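You operate a simulated robot arm through the tools that you are given. There is no shell and no other tool. Be economical: measure what you need, move in short steps, check, and stop when the job is done.

You are at the controls of a simulated robot arm. One attempt, no reset.

TASK
Put the teal wipe on the lower shelf of the gas rack.

The check looks at the end state, three seconds after you hand in, the way a careful person would. Anything else that was tipped, shoved, dropped, spilled or broken makes it a failure.

THE ROBOT
A 6-joint arm with a two-finger parallel gripper, fixed in place. Base frame: the origin is at the foot of the arm, x ahead of it, y to its left, z up; the work surface is at about z = 0.92. Lengths are in m, angles in degrees, forces in N, time in s.
With the tool pointing down near the work surface it reaches from about 0.24 to 0.66 m from the base axis. Its first joint turns from -66.0 to 66.0 degrees. Payload 2.9 kg.
The tool frame sits at the grasp point between the pads (the TCP): z along the fingers, y along the line on which they close. The tips reach 0.03 m beyond it. Largest opening 0.11 m; finger width 0.02, thickness 0.01; the body of the gripper, 0.048 by 0.112 m, starts 0.055 m behind the TCP.
Orientation is that of the tool frame in the base frame, as [roll, pitch, yaw] about the fixed x, y, z axes, in that order (R = Rz(yaw) Ry(pitch) Rx(roll)). With the fingers straight down and closing along the base's y, the tool's x points along the base's -x, its y along +y and its z along -z.

THE INTERFACE
- The arm moves only by the tool step_arm. Its argument "increments" is a list of rows, each an object (a shift or turn left out is 0, a gripper value left out holds the last) with "dr": the turn, a rotation vector about the tool's x, y, z in degrees, a list of three; "linear": the shift along the tool's x, y, z in m, a list of three; "gripper": the gripper command, from -1 (shut) to 1 (fully open), values between in proportion. In form: [{"dr": [rx, ry, rz], "linear": [dx, dy, dz], "gripper": gripper}, ...]. A call has 1 to 12 rows; each row shifts and turns the commanded pose from where the row before left it, along the tool's axes as they then stand. Each row takes 0.2 s and may step no farther than 0.05 m and 8.6 degrees from the row before; otherwise, or with a gripper value out of range, the whole call is refused. A pose out of reach is approached as far as the arm can. The call stops where the force on the tool passes 40 N (or 10 N more than at its start, if that is more) or the arm is blocked; 0.2 s more then pass. Each finger travels about 0.108 m/s and halts on what it meets, pressing with about 28 N; the grip force reading is that of the motor and also rises with nothing between the fingers. The clock runs only during rows and for 0.2 s after the last one: add rows that do not move to give the fingers time. It gives the time, the measured TCP pose, the force on the tool (base axes), the opening and the grip force at its end, in the units of the frame above (readings bear some noise), and new pictures: "show" is both (left out), scene, wrist or none.
- Cameras (640 x 400 px; columns grow to the right, rows downward): "scene" is fixed at [0.0888, 0.4386, 1.3598]; the picture's right is [-0.64, -0.77, 0.00], its down [-0.52, 0.43, -0.74] and it looks along [0.57, -0.47, -0.67] (base axes); focal length 299 px, centre (320, 200). "wrist" rides on the gripper at [0.072, 0.017, -0.103] in the tool frame; the picture's right is [-0.23, 0.97, 0.00], its down [-0.76, -0.18, -0.62] and it looks along [-0.61, -0.14, 0.78] (tool axes); focal length 222 px, centre (320, 200). There is no depth. A picture from a camera that has moved, and an enlarged one, comes with that camera's place and axes in the base frame and with its lens. The place of the scene camera against the robot may be out by one fixed shift of up to 0.025 m in any direction.
- zoom(camera, box): a new picture of the part [left, top, right, bottom] of that camera's present view, enlarged. The clock stands still meanwhile.
- hand_in(): hands the job in; it is judged then, once.

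Go step by step. Nothing tells you positions but the pictures and the camera data: compare them with the known pose of the tool, close in by small moves and look again before you grip or let go. The budget is 90 turns and 170 pictures, counting those below and the enlarged ones. Unless the task says otherwise, let go and move clear before handing in, and close with one line.

The tools are called after "Request:" by a JSON object that holds its "name" and its "arguments". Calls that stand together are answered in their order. step_arm: Moves the arm, as the interface text tells. Its arguments: {"type":"object","properties":{"increments":{"type":"array","items":{"type":"object","properties":{"dr":{"type":"array","items":{"type":"number"}},"linear":{"type":"array","items":{"type":"number"}},"gripper":{"type":"number"}}}},"show":{"type":"string","enum":["both","scene","wrist","none"]}},"required":["increments"]} The other tools are called the same way: zoom (camera, box) takes an enlarged picture of a part of a camera's view; hand_in () hands the job in.

At the start:

```text
time_s: 0.0
eef_pos: [0.4213, 0.1233, 1.1524]
tcp_rot: [-180.0, -0.1, -179.9]
contact_force: [-0.5, 0.2, -0.6]
gripper_width: 0.1098
gripper_force: 0.0
```

scene: 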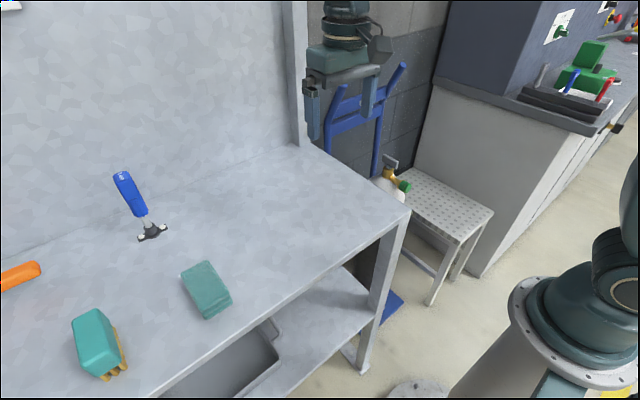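
wrist: 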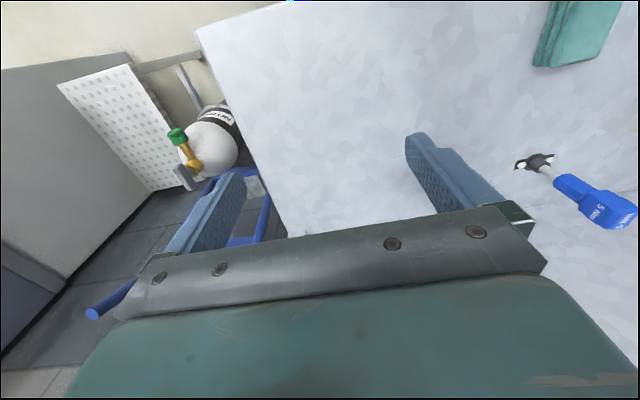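

I see a folded teal cloth on the bench, a teal block with yellow near it, and a gas bottle on a trolley next to a perforated stand. I'll zoom in to identify these before I move.

Request:
{"name": "zoom", "arguments": {"camera": "scene", "box": [300, 40, 520, 380]}}

Request:
{"name": "zoom", "arguments": {"camera": "scene", "box": [0, 150, 320, 400]}}

Request:
{"name": "zoom", "arguments": {"camera": "wrist", "box": [50, 0, 350, 260]}}

Request:
{"name": "zoom", "arguments": {"camera": "scene", "box": [460, 0, 640, 150]}}

```text
1.18 times, centred on (410, 210) of scene
camera zoom: at [0.0888, 0.4386, 1.3598], right [-0.64, -0.77, 0.0], down [-0.52, 0.43, -0.74], along [0.57, -0.47, -0.67], focal length 352 px, centre (214, 188)
```

zoom: 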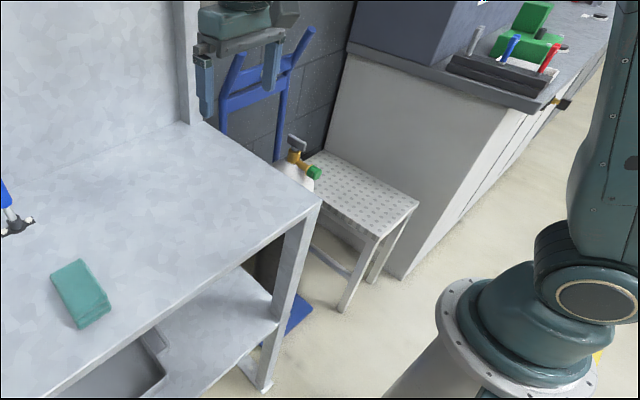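

```text
1.60 times, centred on (160, 275) of scene
camera zoom: at [0.0888, 0.4386, 1.3598], right [-0.64, -0.77, 0.0], down [-0.52, 0.43, -0.74], along [0.57, -0.47, -0.67], focal length 478 px, centre (576, 80)
```

zoom: 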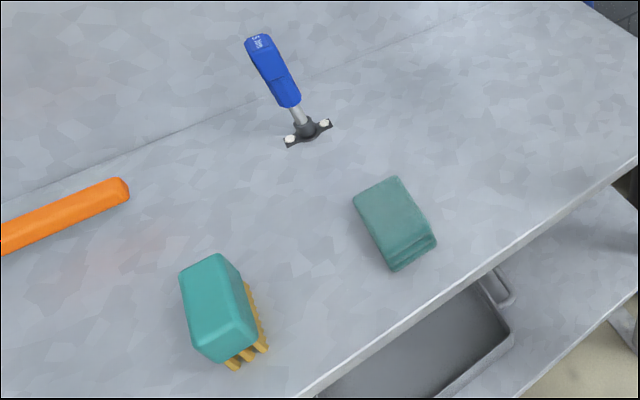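

```text
1.54 times, centred on (200, 130) of wrist
camera zoom: at [0.348, 0.1389, 1.256], right [0.23, 0.97, 0.0], down [0.76, -0.18, 0.62], along [0.61, -0.14, -0.78], focal length 342 px, centre (505, 308)
```

zoom: 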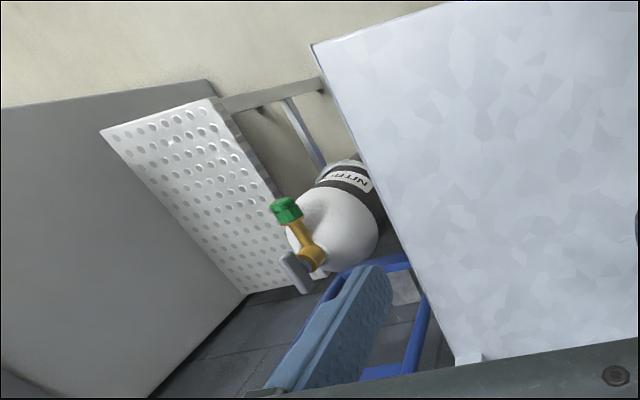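

```text
2.67 times, centred on (550, 75) of scene
camera zoom: at [0.0888, 0.4386, 1.3598], right [-0.64, -0.77, 0.0], down [-0.52, 0.43, -0.74], along [0.57, -0.47, -0.67], focal length 798 px, centre (-293, 533)
```

zoom: 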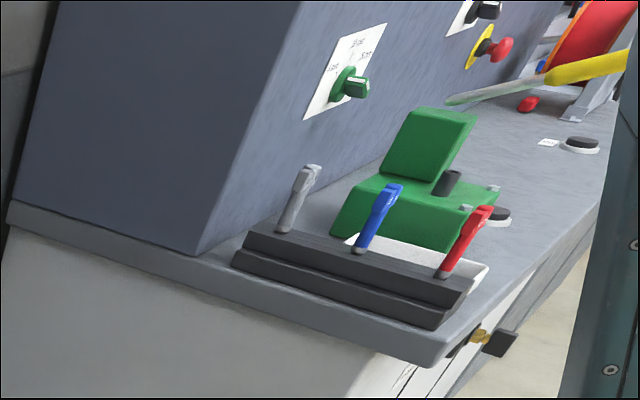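

The perforated stand triangulates to about z 0.485, at x 0.31–0.75 and y -0.70 to -0.42, next to the nitrogen bottle. I'll move the wrist camera over that way to see how the rack is built.

Request:
{"name": "step_arm", "arguments": {"increments": [{"linear": [0, -0.05, 0]}, {"linear": [0, -0.05, 0]}, {"linear": [0, -0.05, 0]}, {"linear": [0, -0.05, 0]}, {"linear": [0, -0.05, 0]}, {"linear": [0, -0.05, 0]}, {"linear": [0, -0.05, 0]}]}}

```text
time_s: 1.6
eef_pos: [0.4215, -0.2258, 1.1521]
tcp_rot: [180.0, -0.1, -179.9]
contact_force: [-0.4, 0.0, 0.3]
gripper_width: 0.1101
gripper_force: 0.2
camera wrist: at [0.3497, -0.2099, 1.256], right [0.23, 0.97, 0.0], down [0.76, -0.18, 0.62], along [0.61, -0.14, -0.78], focal length 222 px, centre (320, 200)
```

scene: 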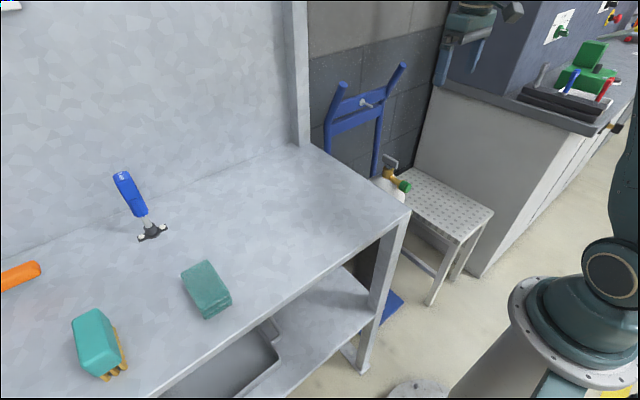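
wrist: 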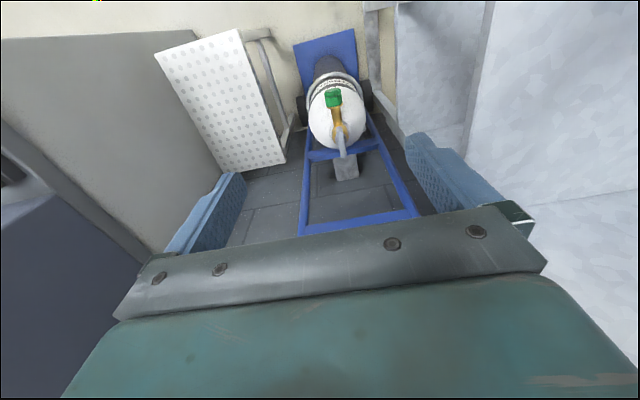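

The bottle stands on a hand truck, and the perforated stand is a low side table, so neither is clearly a "gas rack". I'll go back and turn the camera left and up to look for one there.

Request:
{"name": "step_arm", "arguments": {"increments": [{"linear": [0, 0.05, -0.01]}, {"linear": [0, 0.05, -0.01]}, {"linear": [0, 0.05, -0.01]}, {"linear": [0, 0.05, -0.01]}, {"linear": [0, 0.05, -0.01]}, {"linear": [0, 0.05, -0.01]}, {"linear": [0.03, 0.03, -0.01]}, {"dr": [0, 0, -8.5]}, {"dr": [0, 0, -8.5]}, {"dr": [0, 0, -8.5]}, {"dr": [0, 0, -8.5]}, {"dr": [0, 0, -8.5]}], "show": "none"}}

Request:
{"name": "step_arm", "arguments": {"increments": [{"dr": [0, -8.5, 0]}, {"dr": [0, -8.5, 0]}, {"dr": [0, -8.5, 0]}, {"dr": [0, -8.5, 0]}]}}

```text
refused: row 1 steps farther than a row can; nothing moved
```

```text
time_s: 2.6
eef_pos: [0.4212, -0.2274, 1.1522]
tcp_rot: [180.0, 34.2, 179.9]
contact_force: [-0.8, -0.1, 0.0]
gripper_width: 0.1101
gripper_force: 0.0
camera wrist: at [0.3027, -0.2102, 1.1974], right [0.19, 0.97, 0.13], down [0.28, -0.18, 0.94], along [0.94, -0.14, -0.31], focal length 222 px, centre (320, 200)
```

scene: 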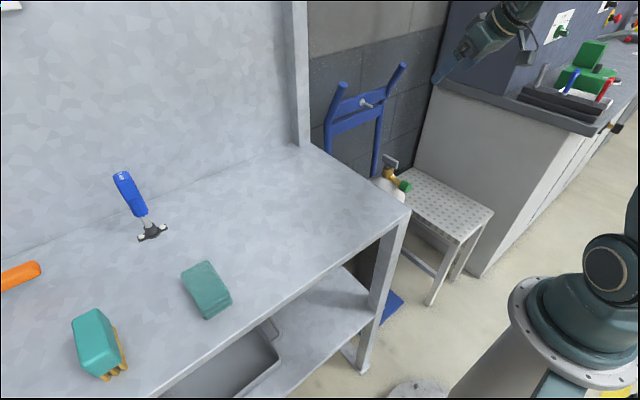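
wrist: 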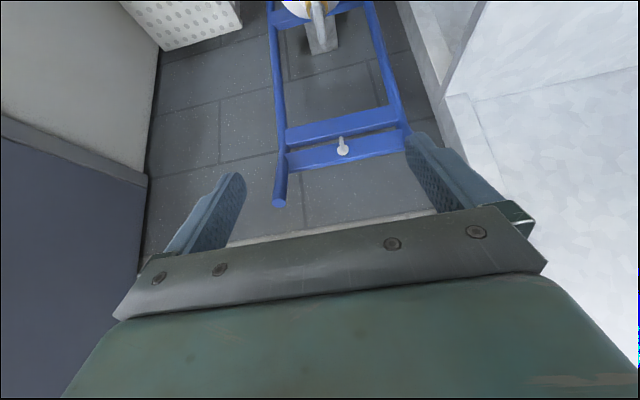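

The wall side shows no rack. I'll return to y≈0.1 and yaw left with the camera tilted up.

Request:
{"name": "step_arm", "arguments": {"increments": [{"linear": [0, 0.049, 0]}, {"linear": [0, 0.049, 0]}, {"linear": [0, 0.049, 0]}, {"linear": [0, 0.049, 0]}, {"linear": [0, 0.049, 0]}, {"linear": [0, 0.049, 0]}, {"dr": [-4.75, 0, -7.05]}, {"dr": [-4.75, 0, -7.05]}, {"dr": [-4.75, 0, -7.05]}, {"dr": [-4.75, 0, -7.05]}, {"dr": [-4.75, 0, -7.05]}, {"dr": [-4.75, 0, -7.05]}]}}

```text
time_s: 5.2
eef_pos: [0.4218, 0.0666, 1.1527]
tcp_rot: [-179.8, 33.9, -128.8]
contact_force: [0.0, -0.8, 0.2]
gripper_width: 0.11
gripper_force: 0.1
camera wrist: at [0.3334, -0.0159, 1.1988], right [-0.64, 0.76, 0.13], down [0.31, 0.11, 0.94], along [0.7, 0.64, -0.31], focal length 222 px, centre (320, 200)
```

scene: 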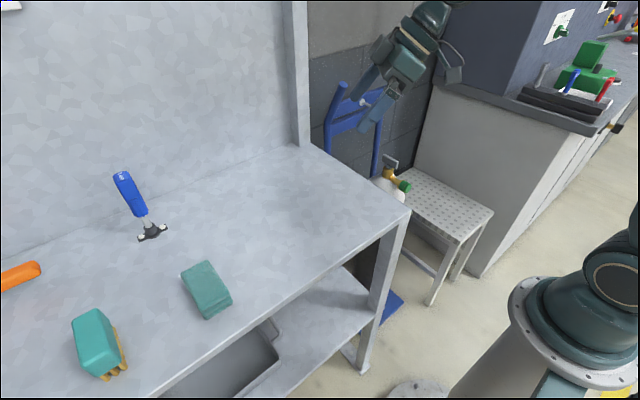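
wrist: 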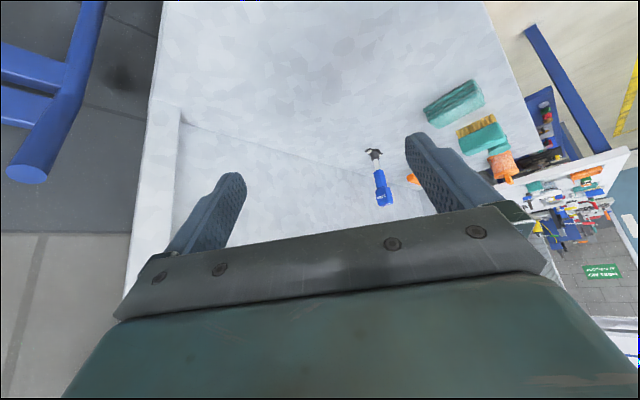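

To the left there are more fixtures beyond the bench. I'll yaw further to see them.

Request:
{"name": "step_arm", "arguments": {"increments": [{"dr": [-4.75, 0, -7.05]}, {"dr": [-4.75, 0, -7.05]}, {"dr": [-4.75, 0, -7.05]}, {"dr": [-4.75, 0, -7.05]}, {"dr": [-4.75, 0, -7.05]}], "show": "wrist"}}

Request:
{"name": "zoom", "arguments": {"camera": "wrist", "box": [320, 0, 640, 220]}}

```text
time_s: 6.4
eef_pos: [0.4219, 0.0655, 1.1516]
tcp_rot: [-180.0, 33.9, -86.2]
contact_force: [0.9, -0.2, -0.4]
gripper_width: 0.11
gripper_force: 0.0
camera wrist: at [0.4112, -0.0527, 1.1981], right [-0.98, 0.13, 0.13], down [0.16, 0.29, 0.94], along [0.08, 0.95, -0.31], focal length 222 px, centre (320, 200)
```

wrist: 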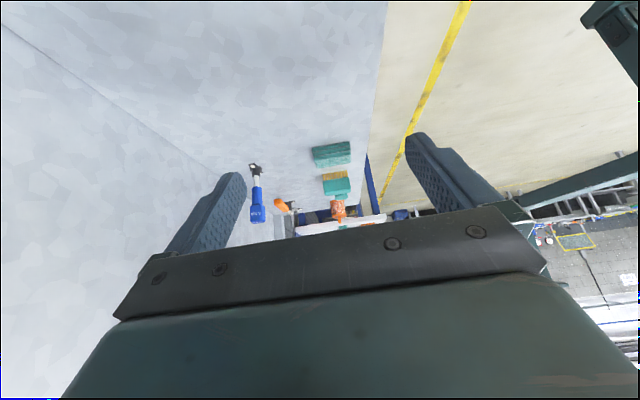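

```text
1.82 times, centred on (480, 110) of wrist
camera zoom: at [0.4112, -0.0527, 1.1981], right [-0.98, 0.13, 0.13], down [0.16, 0.29, 0.94], along [0.08, 0.95, -0.31], focal length 404 px, centre (29, 364)
```

zoom: 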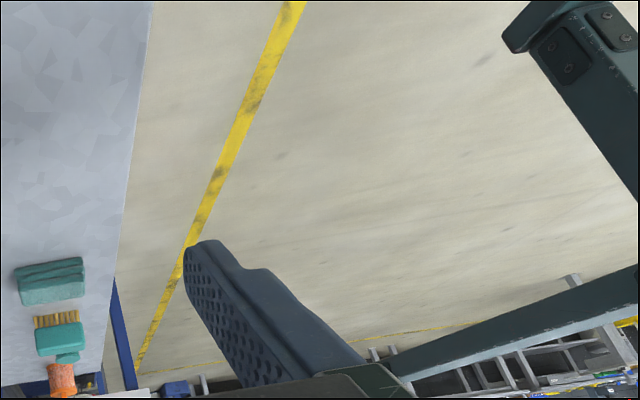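

I still need a clear look at the fixtures on the left. I'll move left, raise and tilt the camera higher so the gripper doesn't hide them.

Request:
{"name": "step_arm", "arguments": {"increments": [{"dr": [4.75, 0, 7.05]}, {"dr": [4.75, 0, 7.05]}, {"dr": [4.75, 0, 7.05]}, {"linear": [0, 0, -0.045]}, {"linear": [0, 0, -0.045]}, {"dr": [0, -8, 0]}, {"dr": [0, -8, 0]}], "show": "wrist"}}

Request:
{"name": "zoom", "arguments": {"camera": "wrist", "box": [320, 0, 640, 220]}}

```text
time_s: 8.0
eef_pos: [0.4026, 0.0194, 1.2264]
tcp_rot: [-179.9, 50.1, -111.9]
contact_force: [-0.4, -0.2, 0.6]
gripper_width: 0.11
gripper_force: 0.1
camera wrist: at [0.3382, -0.091, 1.2368], right [-0.85, 0.5, 0.17], down [0.17, -0.06, 0.98], along [0.5, 0.86, -0.04], focal length 222 px, centre (320, 200)
```

wrist: 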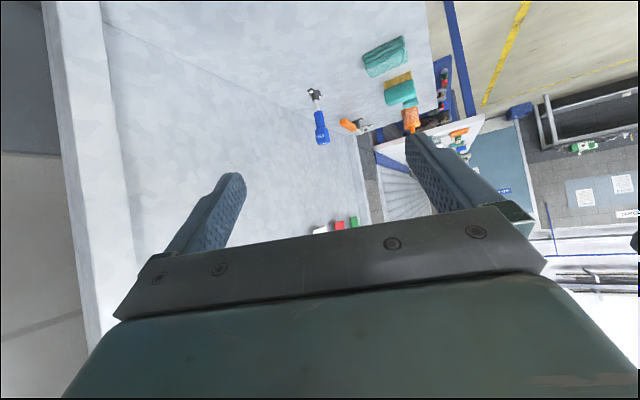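

```text
1.82 times, centred on (480, 110) of wrist
camera zoom: at [0.3382, -0.091, 1.2368], right [-0.85, 0.5, 0.17], down [0.17, -0.06, 0.98], along [0.5, 0.86, -0.04], focal length 404 px, centre (29, 364)
```

zoom: 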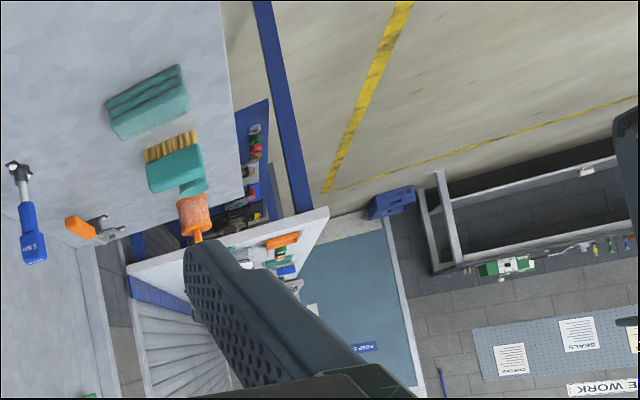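

On the left there is only a blue tool cart and distant benches, all out of reach. I'll turn the camera to the right to see the machine side and under the perforated stand.

Request:
{"name": "step_arm", "arguments": {"increments": [{"dr": [6.5, 0, 5.46]}, {"dr": [6.5, 0, 5.46]}, {"dr": [6.5, 0, 5.46]}, {"dr": [6.5, 0, 5.46]}, {"dr": [6.5, 0, 5.46]}, {"dr": [6.5, 0, 5.46]}, {"dr": [6.5, 0, 5.46]}, {"dr": [6.5, 0, 5.46]}, {"dr": [6.5, 0, 5.46]}, {"dr": [6.5, 0, 5.46]}, {"dr": [6.5, 0, 5.46]}, {"dr": [6.5, 0, 5.46]}], "show": "wrist"}}

Request:
{"name": "step_arm", "arguments": {"increments": [{"dr": [6.5, 0, 5.46]}, {"dr": [6.5, 0, 5.46]}, {"dr": [6.5, 0, 5.46]}, {"dr": [6.5, 0, 5.46]}, {"dr": [6.5, 0, 5.46]}], "show": "wrist"}}

```text
time_s: 10.6
eef_pos: [0.402, 0.0213, 1.2261]
tcp_rot: [179.8, 50.0, 146.0]
contact_force: [-0.8, -0.1, -0.1]
gripper_width: 0.1101
gripper_force: 0.0
camera wrist: at [0.3062, 0.1046, 1.2378], right [0.67, 0.73, 0.17], down [-0.09, -0.15, 0.98], along [0.74, -0.67, -0.04], focal length 222 px, centre (320, 200)
```

wrist: 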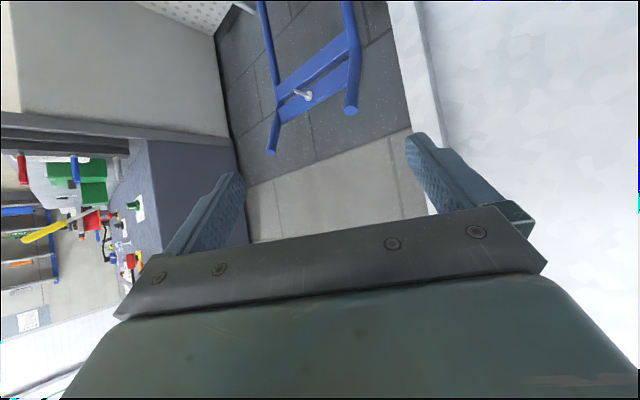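

```text
time_s: 11.8
eef_pos: [0.4028, -0.0088, 1.1895]
tcp_rot: [179.7, 49.8, 103.5]
contact_force: [0.3, -0.9, -0.1]
gripper_width: 0.1098
gripper_force: 0.1
out of reach, approached as far as the arm can: row 4, 5
camera wrist: at [0.3891, 0.1174, 1.2011], right [0.98, 0.09, 0.18], down [-0.17, -0.06, 0.98], along [0.1, -0.99, -0.04], focal length 222 px, centre (320, 200)
```

wrist: 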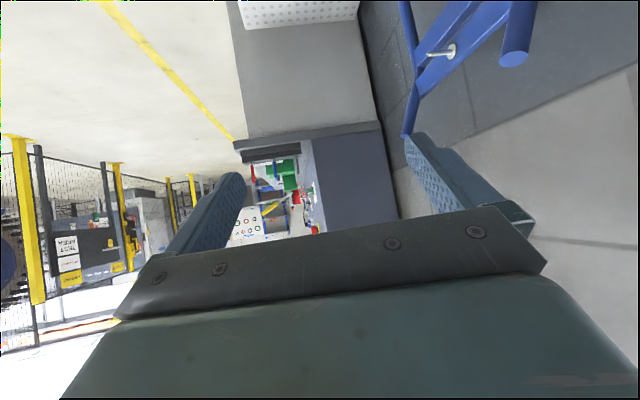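

The only candidates within reach are the perforated stand beside the nitrogen bottle and the bench's own lower shelf. I'll level the tool and lower the camera beside the stand for a close look.

Request:
{"name": "step_arm", "arguments": {"increments": [{"dr": [-6.5, 0, -5.46]}, {"dr": [-6.5, 0, -5.46]}, {"dr": [0, 8.5, 0]}, {"dr": [0, 8.5, 0]}, {"dr": [0, 8.5, 0]}, {"dr": [0, 8.5, 0]}, {}], "show": "none"}}

```text
time_s: 13.4
eef_pos: [0.4041, -0.0098, 1.1912]
tcp_rot: [180.0, 15.9, 120.6]
contact_force: [0.0, -0.4, 0.4]
gripper_width: 0.11
gripper_force: 0.1
```

The tool is nearly level. I'll move toward -y and down beside the bench's right edge.

Request:
{"name": "step_arm", "arguments": {"increments": [{"linear": [-0.022, -0.039, 0]}, {"linear": [-0.022, -0.039, 0]}, {"linear": [-0.022, -0.039, 0]}, {"linear": [0, 0, 0.0465]}, {"linear": [0, 0, 0.0465]}, {"linear": [0, 0, 0.0465]}, {"linear": [0, 0, 0.0465]}, {"linear": [0, 0, 0.0465]}]}}

Request:
{"name": "zoom", "arguments": {"camera": "wrist", "box": [120, 0, 500, 240]}}

```text
time_s: 15.2
eef_pos: [0.3703, -0.1766, 0.9815]
tcp_rot: [179.9, 15.9, 120.6]
contact_force: [0.7, -0.2, 0.9]
gripper_width: 0.1098
gripper_force: 0.0
camera wrist: at [0.3325, -0.0843, 1.0628], right [0.95, 0.31, 0.06], down [0.13, -0.57, 0.81], along [0.29, -0.76, -0.58], focal length 222 px, centre (320, 200)
```

scene: 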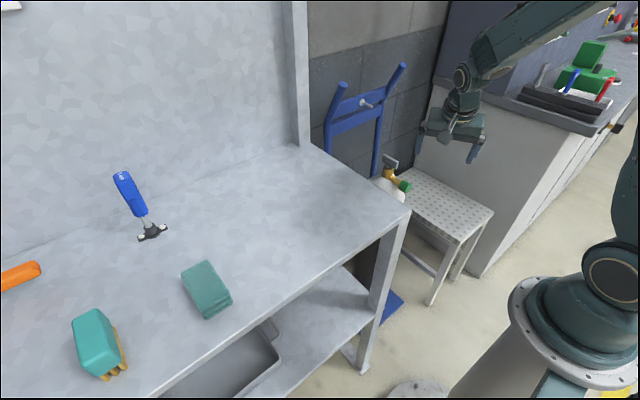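
wrist: 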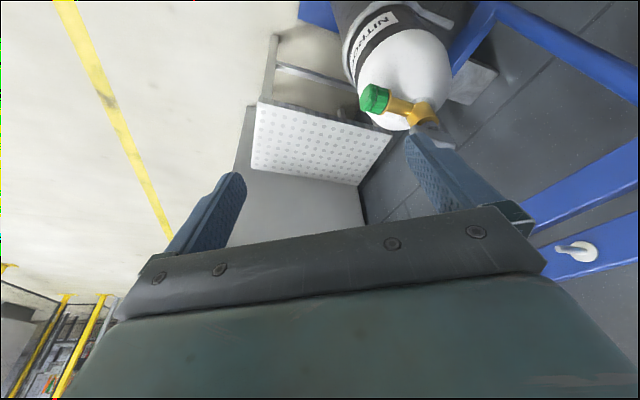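

```text
1.67 times, centred on (310, 120) of wrist
camera zoom: at [0.3325, -0.0843, 1.0628], right [0.95, 0.31, 0.06], down [0.13, -0.57, 0.81], along [0.29, -0.76, -0.58], focal length 370 px, centre (337, 333)
```

zoom: 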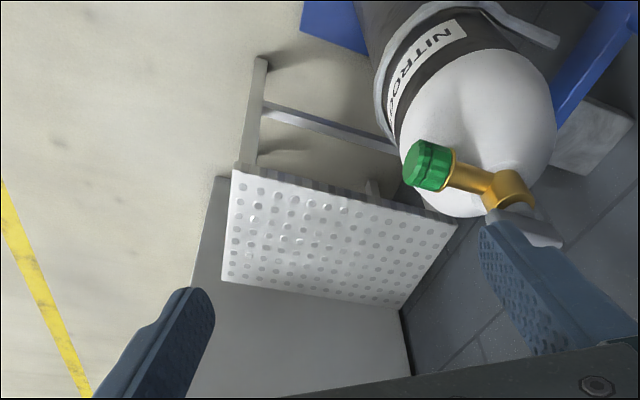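

The stand is just a single perforated plate on legs, so I need to check what is on and around the bench's lower shelf. I'll swing the camera round to look under the bench.

Request:
{"name": "step_arm", "arguments": {"increments": [{"linear": [0.028, -0.029, -0.008]}, {"linear": [0.028, -0.029, -0.008]}, {"linear": [0.028, -0.029, -0.008]}, {"dr": [-2.33, 0, -8.18]}, {"dr": [-2.33, 0, -8.18]}, {"dr": [-2.33, 0, -8.18]}, {"dr": [-2.33, 0, -8.18]}, {"dr": [-2.33, 0, -8.18]}, {"dr": [-2.33, 0, -8.18]}, {"dr": [-2.33, 0, -8.18]}, {"dr": [-2.33, 0, -8.18]}, {"dr": [-2.33, 0, -8.18]}], "show": "wrist"}}

```text
time_s: 17.8
eef_pos: [0.249, -0.1466, 0.9828]
tcp_rot: [-179.8, 15.9, -162.7]
contact_force: [-0.3, -0.8, -0.3]
gripper_width: 0.11
gripper_force: 0.1
camera wrist: at [0.1494, -0.1602, 1.0633], right [-0.08, 0.99, 0.06], down [0.59, 0.0, 0.81], along [0.8, 0.1, -0.59], focal length 222 px, centre (320, 200)
```

wrist: 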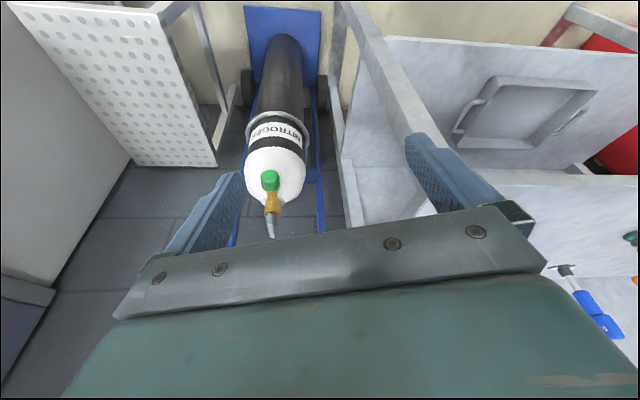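

Now the bench's lower shelf with a grey tray is visible, plus something red under or behind it. I'll turn further left and lower the camera.

Request:
{"name": "step_arm", "arguments": {"increments": [{"dr": [-2.33, 0, -8.18]}, {"dr": [-2.33, 0, -8.18]}, {"dr": [-2.33, 0, -8.18]}, {"dr": [-2.33, 0, -8.18]}, {"linear": [0, 0, 0.04]}, {"linear": [0, 0, 0.04]}], "show": "wrist"}}

Request:
{"name": "zoom", "arguments": {"camera": "wrist", "box": [240, 0, 640, 240]}}

```text
time_s: 19.2
eef_pos: [0.2648, -0.1281, 0.9065]
tcp_rot: [-179.9, 15.9, -128.8]
contact_force: [-0.2, -0.4, 0.1]
gripper_width: 0.11
gripper_force: 0.2
camera wrist: at [0.1902, -0.1943, 0.9864], right [-0.62, 0.78, 0.06], down [0.49, 0.33, 0.81], along [0.61, 0.53, -0.59], focal length 222 px, centre (320, 200)
```

wrist: 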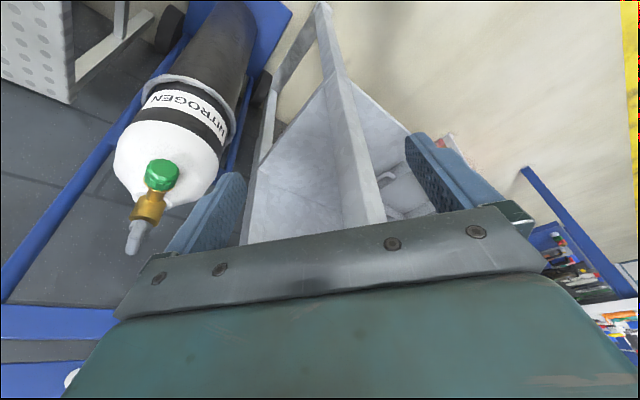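

```text
1.60 times, centred on (440, 120) of wrist
camera zoom: at [0.1902, -0.1943, 0.9864], right [-0.62, 0.78, 0.06], down [0.49, 0.33, 0.81], along [0.61, 0.53, -0.59], focal length 355 px, centre (128, 328)
```

zoom: 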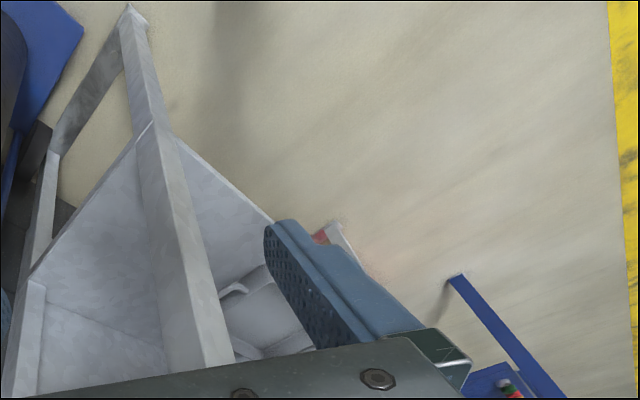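

There may be small items on a fixture high on the bench's back panel, near (0.68, 0.5, 1.3). I'll raise the camera and tilt it up to look there.

Request:
{"name": "step_arm", "arguments": {"increments": [{"linear": [-0.0307, 0.0096, -0.0318]}, {"linear": [-0.0307, 0.0096, -0.0318]}, {"linear": [-0.0307, 0.0096, -0.0318]}, {"linear": [-0.0307, 0.0096, -0.0318]}, {"linear": [-0.0307, 0.0096, -0.0318]}, {"linear": [-0.0307, 0.0096, -0.0318]}, {"linear": [-0.0307, 0.0096, -0.0318]}, {"linear": [-0.0307, 0.0096, -0.0318]}, {"linear": [-0.0307, 0.0096, -0.0318]}], "show": "none"}}

Request:
{"name": "step_arm", "arguments": {"increments": [{"dr": [0, -8.5, 0]}, {"dr": [0, -8.5, 0]}, {"dr": [0, -8.5, 0]}, {"dr": [0, -8.5, 0]}, {"dr": [0, -8.5, 0]}, {"dr": [0, -8.5, 0]}, {"dr": [0, -8.5, 0]}], "show": "wrist"}}

```text
time_s: 21.2
eef_pos: [0.3124, 0.0692, 1.2533]
tcp_rot: [-179.9, 15.8, -128.6]
contact_force: [-1.0, 0.1, 0.5]
gripper_width: 0.1102
gripper_force: 0.0
```

```text
time_s: 22.8
eef_pos: [0.3112, 0.0702, 1.2582]
tcp_rot: [-179.3, 75.6, -128.2]
contact_force: [-1.0, -0.4, -0.3]
gripper_width: 0.11
gripper_force: 0.1
camera wrist: at [0.2238, -0.0121, 1.2145], right [-0.72, 0.65, 0.22], down [-0.12, -0.43, 0.89], along [0.68, 0.62, 0.39], focal length 222 px, centre (320, 200)
```

wrist: 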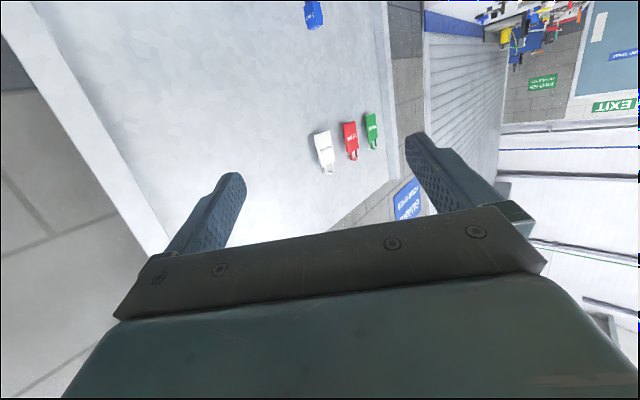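

Request:
{"name": "zoom", "arguments": {"camera": "wrist", "box": [280, 80, 440, 230]}}

Request:
{"name": "zoom", "arguments": {"camera": "wrist", "box": [400, 0, 640, 150]}}

```text
2.67 times, centred on (360, 155) of wrist
camera zoom: at [0.2238, -0.0121, 1.2145], right [-0.72, 0.65, 0.22], down [-0.12, -0.43, 0.89], along [0.68, 0.62, 0.39], focal length 592 px, centre (213, 320)
```

zoom: 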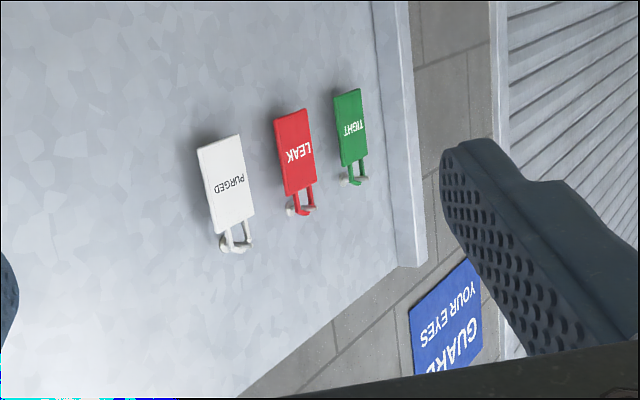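

```text
2.67 times, centred on (520, 75) of wrist
camera zoom: at [0.2238, -0.0121, 1.2145], right [-0.72, 0.65, 0.22], down [-0.12, -0.43, 0.89], along [0.68, 0.62, 0.39], focal length 592 px, centre (-213, 533)
```

zoom: 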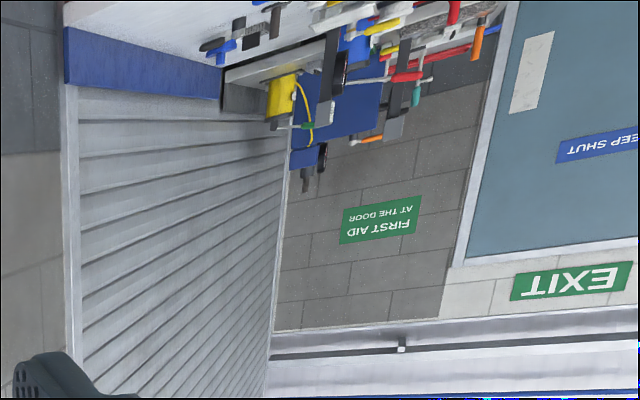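

The panel tags read PURGED, LEAK and TIGHT, so the bench unit is the gas leak-test rack and its lower shelf (z≈0.45) is the target. The tray starts at about y 0.3, leaving the right part of the shelf free. The clearest way in is its open right end, between the bench and the bottle, so I'll test that reach with the gripper empty.

Request:
{"name": "step_arm", "arguments": {"increments": [{"dr": [0, 8.5, 0]}, {"dr": [0, 8.5, 0]}, {"dr": [0, 8.5, 0]}, {"dr": [0, 8.5, 0]}, {"dr": [0, 8.5, 0]}, {"dr": [0, 8.5, 0]}, {"dr": [0, 8.5, 0]}, {"dr": [-2.33, 0, -8.18]}, {"dr": [-2.33, 0, -8.18]}, {"dr": [-2.33, 0, -8.18]}, {"dr": [-2.33, 0, -8.18]}, {"dr": [-1.2, 0, -4.2]}], "show": "none"}}

Request:
{"name": "step_arm", "arguments": {"increments": [{"dr": [0, 8.0, 0]}, {"dr": [0, 8.0, 0]}, {}], "show": "none"}}

```text
time_s: 25.4
eef_pos: [0.3097, 0.0732, 1.2438]
tcp_rot: [-179.9, 15.9, -90.2]
contact_force: [0.3, 0.6, -0.1]
gripper_width: 0.11
gripper_force: 0.1
out of reach, approached as far as the arm can: row 11, 12
```

```text
time_s: 26.2
eef_pos: [0.3154, 0.0763, 1.2453]
tcp_rot: [-179.7, 2.7, -90.3]
contact_force: [0.1, 0.3, 1.2]
gripper_width: 0.1099
gripper_force: 0.0
out of reach, approached as far as the arm can: row 2
```

The arm is near a limit at that close, high spot. I'll move out to (0.43, -0.075) at z 1.15.

Request:
{"name": "step_arm", "arguments": {"increments": [{"linear": [0.03, -0.023, 0.018]}, {"linear": [0.03, -0.023, 0.018]}, {"linear": [0.03, -0.023, 0.018]}, {"linear": [0.03, -0.023, 0.018]}, {"linear": [0.03, -0.023, 0.018]}, {}]}}

```text
time_s: 27.6
eef_pos: [0.4344, -0.0698, 1.1497]
tcp_rot: [-179.4, 2.8, -90.3]
contact_force: [-0.1, -0.3, -0.1]
gripper_width: 0.1098
gripper_force: 0.0
camera wrist: at [0.4145, -0.1485, 1.2507], right [-0.97, 0.23, 0.0], down [0.18, 0.73, 0.66], along [0.15, 0.64, -0.75], focal length 222 px, centre (320, 200)
```

scene: 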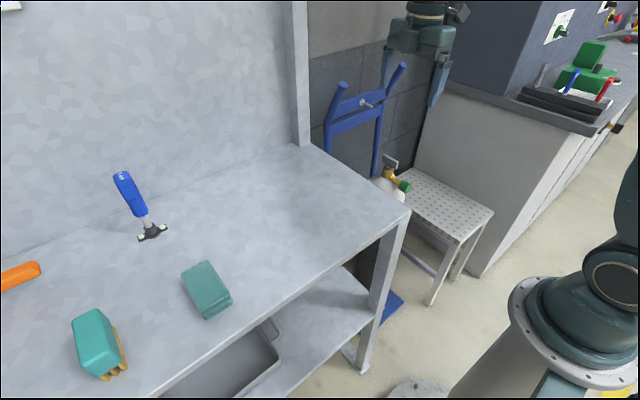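
wrist: 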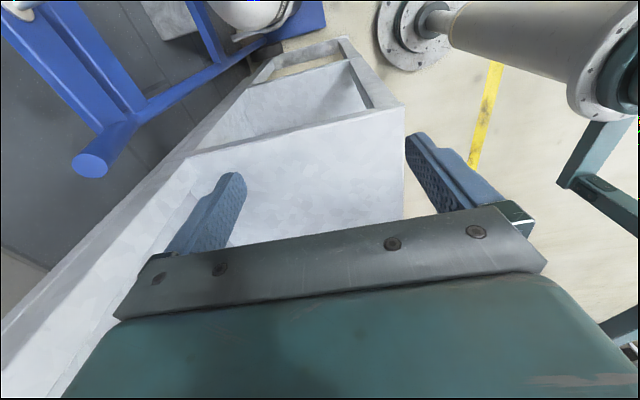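

The view shows the open right end: top edge at y≈-0.015, lower shelf edge at y≈-0.005, x 0.35–0.68, and nothing on its near part. I'll descend in the gap and watch the clearance.

Request:
{"name": "step_arm", "arguments": {"increments": [{"linear": [0.017, 0, 0.03]}, {"linear": [0, 0, 0.048]}, {"linear": [0, 0, 0.048]}, {"linear": [0, 0, 0.048]}, {"linear": [0, 0, 0.048]}, {"linear": [0, 0, 0.048]}]}}

```text
time_s: 29.0
eef_pos: [0.4334, -0.074, 0.8735]
tcp_rot: [-179.5, 2.9, -90.3]
contact_force: [-0.8, 0.3, -0.6]
gripper_width: 0.1102
gripper_force: 0.0
camera wrist: at [0.4145, -0.1519, 0.9743], right [-0.97, 0.23, 0.0], down [0.18, 0.73, 0.66], along [0.15, 0.64, -0.75], focal length 222 px, centre (320, 200)
```

scene: 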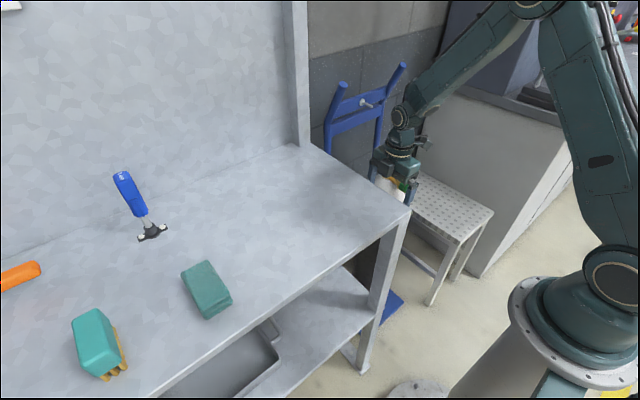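
wrist: 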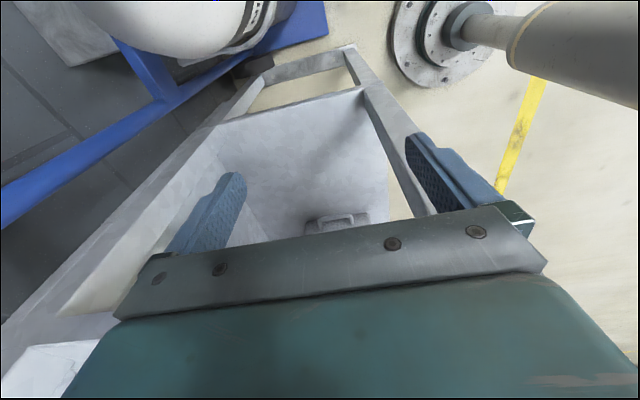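

The corridor is clear and the near part of the shelf is empty. I'll continue down, then rotate the tool in under the worktop.

Request:
{"name": "step_arm", "arguments": {"increments": [{"linear": [0.012, 0, 0.04]}, {"linear": [0, 0, 0.048]}, {"linear": [0, 0, 0.048]}, {"linear": [0, 0, 0.048]}, {"linear": [0, 0, 0.048]}, {}]}}

```text
time_s: 30.4
eef_pos: [0.4382, -0.077, 0.6473]
tcp_rot: [-179.5, 2.8, -90.3]
contact_force: [0.0, 0.1, -0.3]
gripper_width: 0.1098
gripper_force: 0.1
camera wrist: at [0.4191, -0.1548, 0.7481], right [-0.97, 0.23, 0.0], down [0.18, 0.73, 0.66], along [0.15, 0.64, -0.75], focal length 222 px, centre (320, 200)
```

scene: 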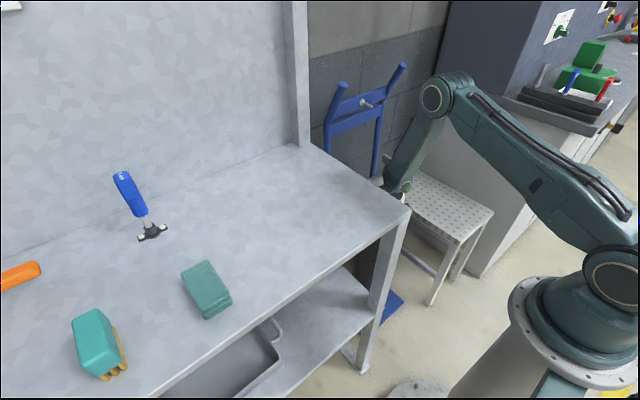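
wrist: 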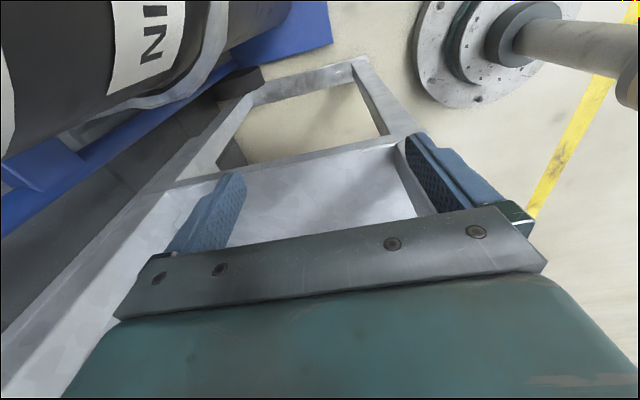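

The reach is fine and the view still shows a clear shelf end. I'll swing the tool in under the worktop, keeping the wrist in place.

Request:
{"name": "step_arm", "arguments": {"increments": [{"dr": [0, -8.5, 0], "linear": [-0.0225, 0, 0]}, {"dr": [0, -8.5, 0], "linear": [-0.0225, 0, 0]}, {"dr": [0, -8.5, 0], "linear": [-0.0225, 0, 0]}, {"dr": [0, -8.5, 0], "linear": [-0.0225, 0, 0]}, {"dr": [0, -8.5, 0], "linear": [-0.0225, 0, 0]}, {"dr": [0, -8.5, 0], "linear": [-0.0225, 0, 0]}, {"dr": [0, -8.5, 0], "linear": [-0.0225, 0, 0]}, {}]}}

```text
time_s: 32.2
eef_pos: [0.4377, 0.0585, 0.7176]
tcp_rot: [-179.0, 62.3, -89.5]
contact_force: [0.6, 0.1, 0.1]
gripper_width: 0.1101
gripper_force: 0.0
camera wrist: at [0.4188, -0.0668, 0.7026], right [-0.97, 0.11, 0.19], down [0.17, -0.2, 0.97], along [0.15, 0.97, 0.18], focal length 222 px, centre (320, 200)
```

scene: 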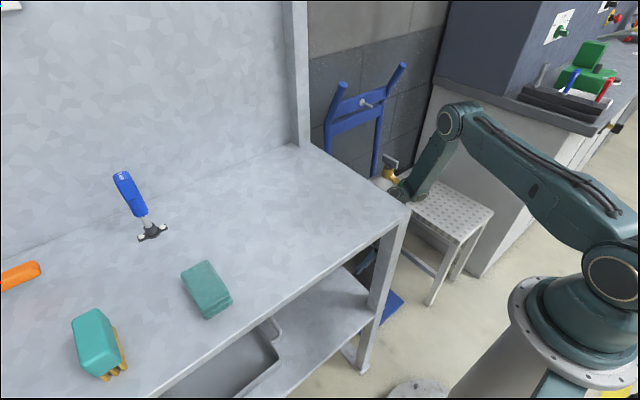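
wrist: 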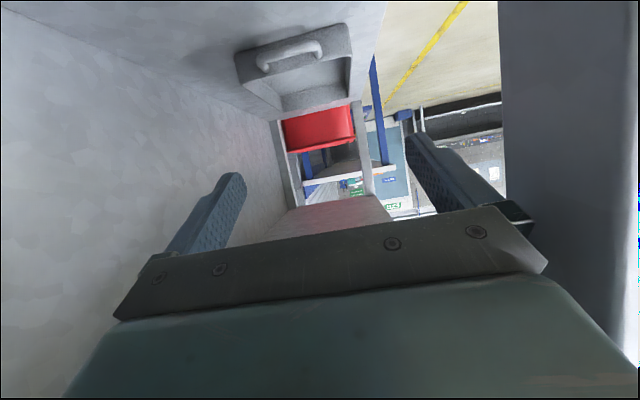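

The tool fits under the worktop, and the shelf is clear up to the tray. I'll descend toward the shelf to confirm reach and its height.

Request:
{"name": "step_arm", "arguments": {"increments": [{"linear": [0.0354, 0, 0.0186]}, {"linear": [0.0354, 0, 0.0186]}, {"linear": [0.0354, 0, 0.0186]}, {"linear": [0.0354, 0, 0.0186]}, {"linear": [0.0265, 0, 0.014]}, {}]}}

```text
time_s: 33.6
eef_pos: [0.4363, 0.0564, 0.5311]
tcp_rot: [-179.0, 62.2, -89.5]
contact_force: [-0.1, -0.3, 0.3]
gripper_width: 0.11
gripper_force: 0.0
camera wrist: at [0.4185, -0.069, 0.5153], right [-0.97, 0.11, 0.19], down [0.17, -0.2, 0.97], along [0.15, 0.97, 0.17], focal length 222 px, centre (320, 200)
```

scene: 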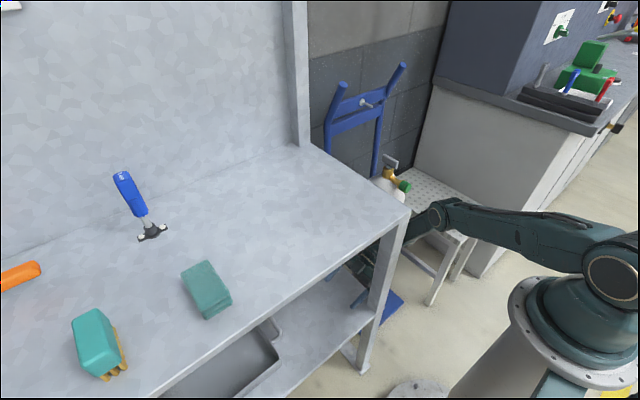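
wrist: 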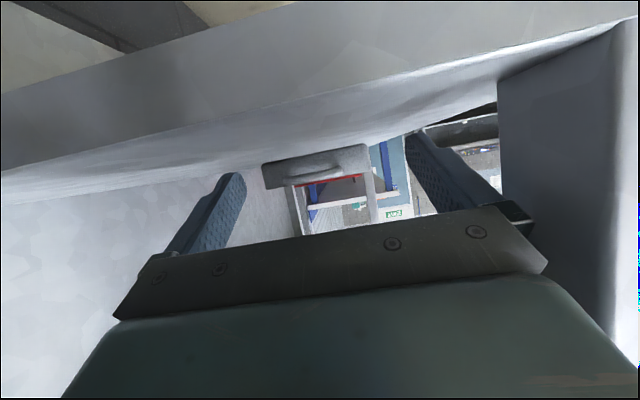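

The shelf (z≈0.49) is reachable, with the fingertips just above it. I'll back out the same way and go for the wipe.

Request:
{"name": "step_arm", "arguments": {"increments": [{"linear": [-0.0354, 0, -0.0186]}, {"linear": [-0.0354, 0, -0.0186]}, {"linear": [-0.0354, 0, -0.0186]}, {"linear": [-0.0354, 0, -0.0186]}, {"linear": [-0.0265, 0, -0.014]}, {"dr": [0, 8.5, 0], "linear": [0.0225, 0, 0]}, {"dr": [0, 8.5, 0], "linear": [0.0225, 0, 0]}, {"dr": [0, 8.5, 0], "linear": [0.0225, 0, 0]}, {"dr": [0, 8.5, 0], "linear": [0.0225, 0, 0]}, {"dr": [0, 8.5, 0], "linear": [0.0225, 0, 0]}, {"dr": [0, 8.5, 0], "linear": [0.0225, 0, 0]}, {"dr": [0, 8.5, 0], "linear": [0.0225, 0, 0]}], "show": "none"}}

Request:
{"name": "step_arm", "arguments": {"increments": [{"linear": [0, 0, -0.048]}, {"linear": [0, 0, -0.048]}, {"linear": [0, 0, -0.048]}, {"linear": [0, 0, -0.048]}, {"linear": [0, 0, -0.048]}, {"linear": [0, 0, -0.048]}, {"linear": [0, 0, -0.048]}, {"linear": [0, 0, -0.048]}, {"linear": [0, 0, -0.048]}, {"linear": [0, 0, -0.048]}, {}], "show": "none"}}

```text
time_s: 36.2
eef_pos: [0.4371, -0.0642, 0.6283]
tcp_rot: [-179.5, 2.7, -90.5]
contact_force: [-0.2, -0.1, 0.8]
gripper_width: 0.1098
gripper_force: 0.0
```

```text
time_s: 38.6
eef_pos: [0.4312, -0.0838, 1.1085]
tcp_rot: [-179.7, 2.9, -90.3]
contact_force: [0.4, -0.2, 0.3]
gripper_width: 0.1099
gripper_force: 0.0
```

Clear of the rack. I'll move left over the bench and turn the tool back to face forward.

Request:
{"name": "step_arm", "arguments": {"increments": [{"linear": [-0.049, 0, 0]}, {"linear": [-0.049, 0, 0]}, {"linear": [-0.049, 0, 0]}, {"linear": [-0.049, 0, 0]}, {"linear": [-0.049, 0, 0]}, {"linear": [-0.049, 0, 0]}, {"linear": [-0.049, 0.01, 0]}, {"dr": [0, 0, 8.5]}, {"dr": [0, 0, 8.5]}, {"dr": [0, 0, 8.5]}, {"dr": [0, 0, 8.5]}, {"dr": [0, 0, 8.5]}], "show": "none"}}

Request:
{"name": "step_arm", "arguments": {"increments": [{"dr": [0, 0, 8.5]}, {"dr": [0, 0, 8.5]}, {"dr": [0, 0, 8.5]}, {"dr": [0, 0, 8.5]}, {"dr": [0, 0, 8.5]}, {"dr": [0, 0, 4.5]}, {}], "show": "wrist"}}

```text
time_s: 41.2
eef_pos: [0.4228, 0.2576, 1.1233]
tcp_rot: [178.4, 2.3, -133.2]
contact_force: [-1.2, -0.1, 0.1]
gripper_width: 0.1099
gripper_force: 0.0
```

```text
time_s: 42.8
eef_pos: [0.4226, 0.2565, 1.1222]
tcp_rot: [177.3, 0.5, 179.9]
contact_force: [0.5, -1.0, -0.7]
gripper_width: 0.1103
gripper_force: 0.0
camera wrist: at [0.3494, 0.2684, 1.2265], right [0.23, 0.97, 0.05], down [0.76, -0.21, 0.62], along [0.61, -0.1, -0.78], focal length 222 px, centre (320, 200)
```

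wrist: 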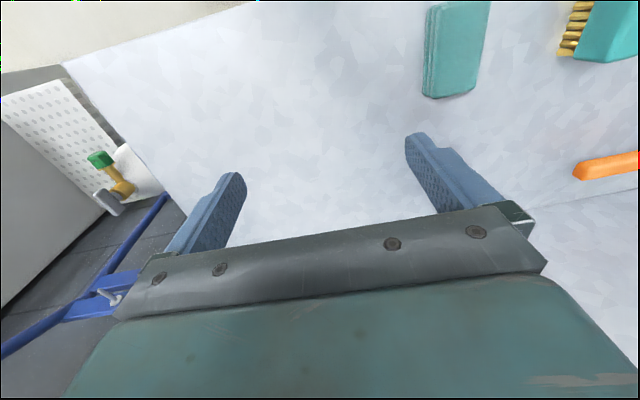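

The wipe is at about x 0.365–0.456, y 0.403–0.451. I'll move in line with it, correct the roll, and tilt to 50°.

Request:
{"name": "step_arm", "arguments": {"increments": [{"dr": [2.7, 0, 0], "linear": [0, 0.043, 0]}, {"linear": [0.006, 0.043, 0]}, {"linear": [0.006, 0.043, 0]}, {"linear": [0, 0.0415, 0]}, {"dr": [0, -8.3, 0]}, {"dr": [0, -8.3, 0]}, {"dr": [0, -8.3, 0]}, {"dr": [0, -8.3, 0]}, {"dr": [0, -8.3, 0]}, {"dr": [0, -8.3, 0]}, {}]}}

```text
time_s: 45.2
eef_pos: [0.4164, 0.4244, 1.1256]
tcp_rot: [179.8, 50.4, -180.0]
contact_force: [-0.6, 0.3, -0.3]
gripper_width: 0.1102
gripper_force: 0.1
out of reach, approached as far as the arm can: row 10
camera wrist: at [0.2898, 0.4409, 1.1365], right [0.14, 0.97, 0.18], down [0.01, -0.18, 0.98], along [0.99, -0.14, -0.03], focal length 222 px, centre (320, 200)
```

scene: 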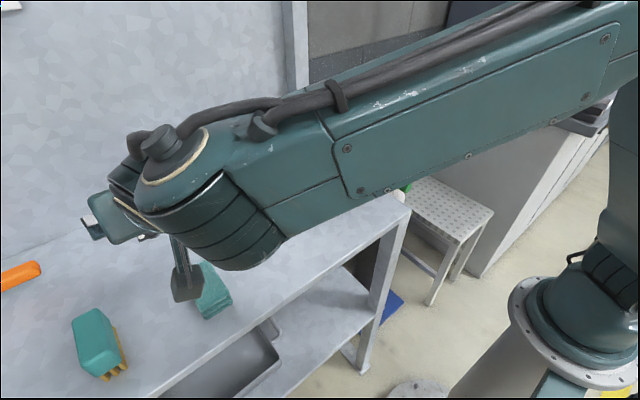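
wrist: 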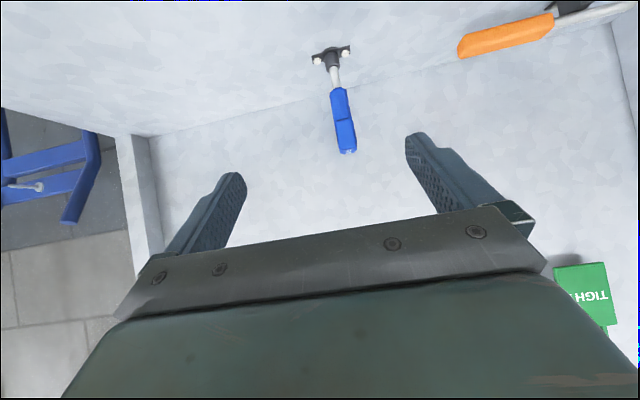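

The camera hangs low on the gripper, so I'll reduce the tilt to 40° for margin and descend part way for a look at the wipe.

Request:
{"name": "step_arm", "arguments": {"increments": [{"dr": [0, 5, 0]}, {"dr": [0, 5, 0]}, {"linear": [0.0305, 0, 0.0364]}, {"linear": [0.0305, 0, 0.0364]}, {"linear": [0.0153, 0, -0.0129]}, {}]}}

```text
time_s: 46.6
eef_pos: [0.3955, 0.4272, 1.0273]
tcp_rot: [179.9, 40.3, -180.0]
contact_force: [0.3, 0.1, -0.5]
gripper_width: 0.1101
gripper_force: 0.1
camera wrist: at [0.2735, 0.4427, 1.0599], right [0.17, 0.97, 0.15], down [0.18, -0.18, 0.97], along [0.97, -0.14, -0.2], focal length 222 px, centre (320, 200)
```

scene: 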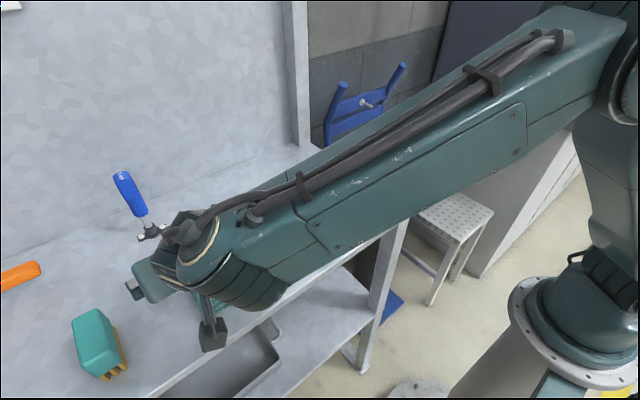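
wrist: 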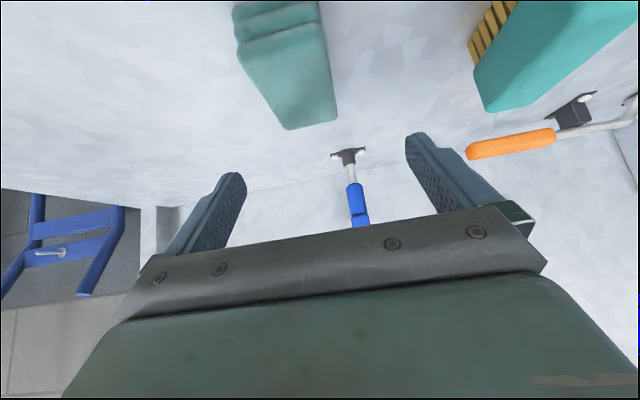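

The wipe is centred at about (0.418, 0.42) and lies between the finger lines. I'll descend until the fingertips are just above the bench.

Request:
{"name": "step_arm", "arguments": {"increments": [{"linear": [0.0, -0.007, 0.0]}, {"linear": [0.0145, 0, 0.02]}, {"linear": [0.0145, 0, 0.02]}, {"linear": [0.0125, 0, 0.018]}, {}]}}

```text
time_s: 47.8
eef_pos: [0.3997, 0.4176, 0.957]
tcp_rot: [179.9, 40.2, -180.0]
contact_force: [0.1, 0.2, -0.1]
gripper_width: 0.11
gripper_force: 0.0
camera wrist: at [0.278, 0.4328, 0.991], right [0.17, 0.97, 0.15], down [0.18, -0.18, 0.97], along [0.97, -0.14, -0.2], focal length 222 px, centre (320, 200)
```

scene: 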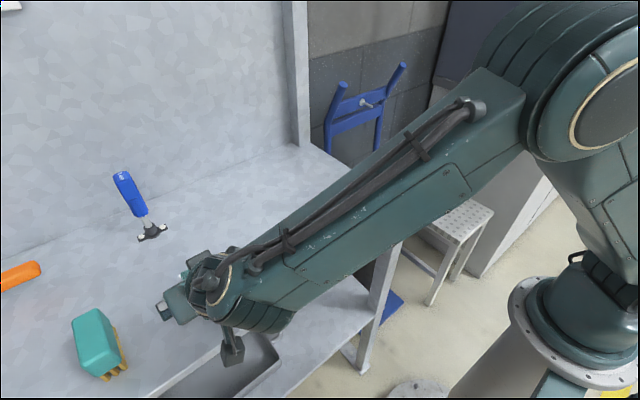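
wrist: 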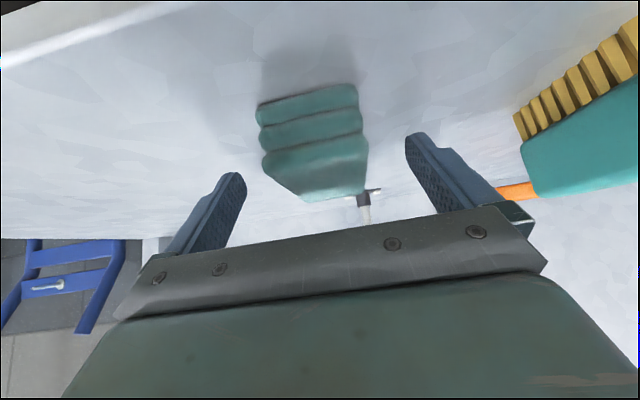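

The wipe, three folds and about 28 mm thick, sits centred between the fingers. Closing the gripper now.

Request:
{"name": "step_arm", "arguments": {"increments": [{"linear": [0.0013, 0, 0.0015], "gripper": -0.4}, {"gripper": -1}, {}, {}, {}, {}], "show": "wrist"}}

```text
time_s: 49.2
eef_pos: [0.401, 0.4184, 0.9552]
tcp_rot: [179.9, 40.3, -179.8]
contact_force: [0.1, 0.3, 0.6]
gripper_width: 0.0488
gripper_force: 27.9
camera wrist: at [0.2788, 0.4336, 0.9892], right [0.17, 0.97, 0.15], down [0.18, -0.18, 0.97], along [0.97, -0.14, -0.2], focal length 222 px, centre (320, 200)
```

wrist: 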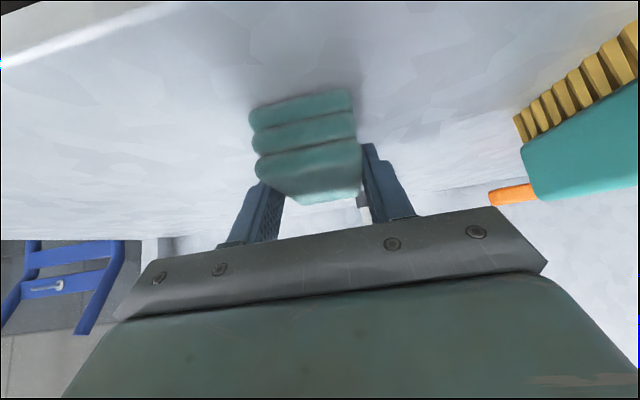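

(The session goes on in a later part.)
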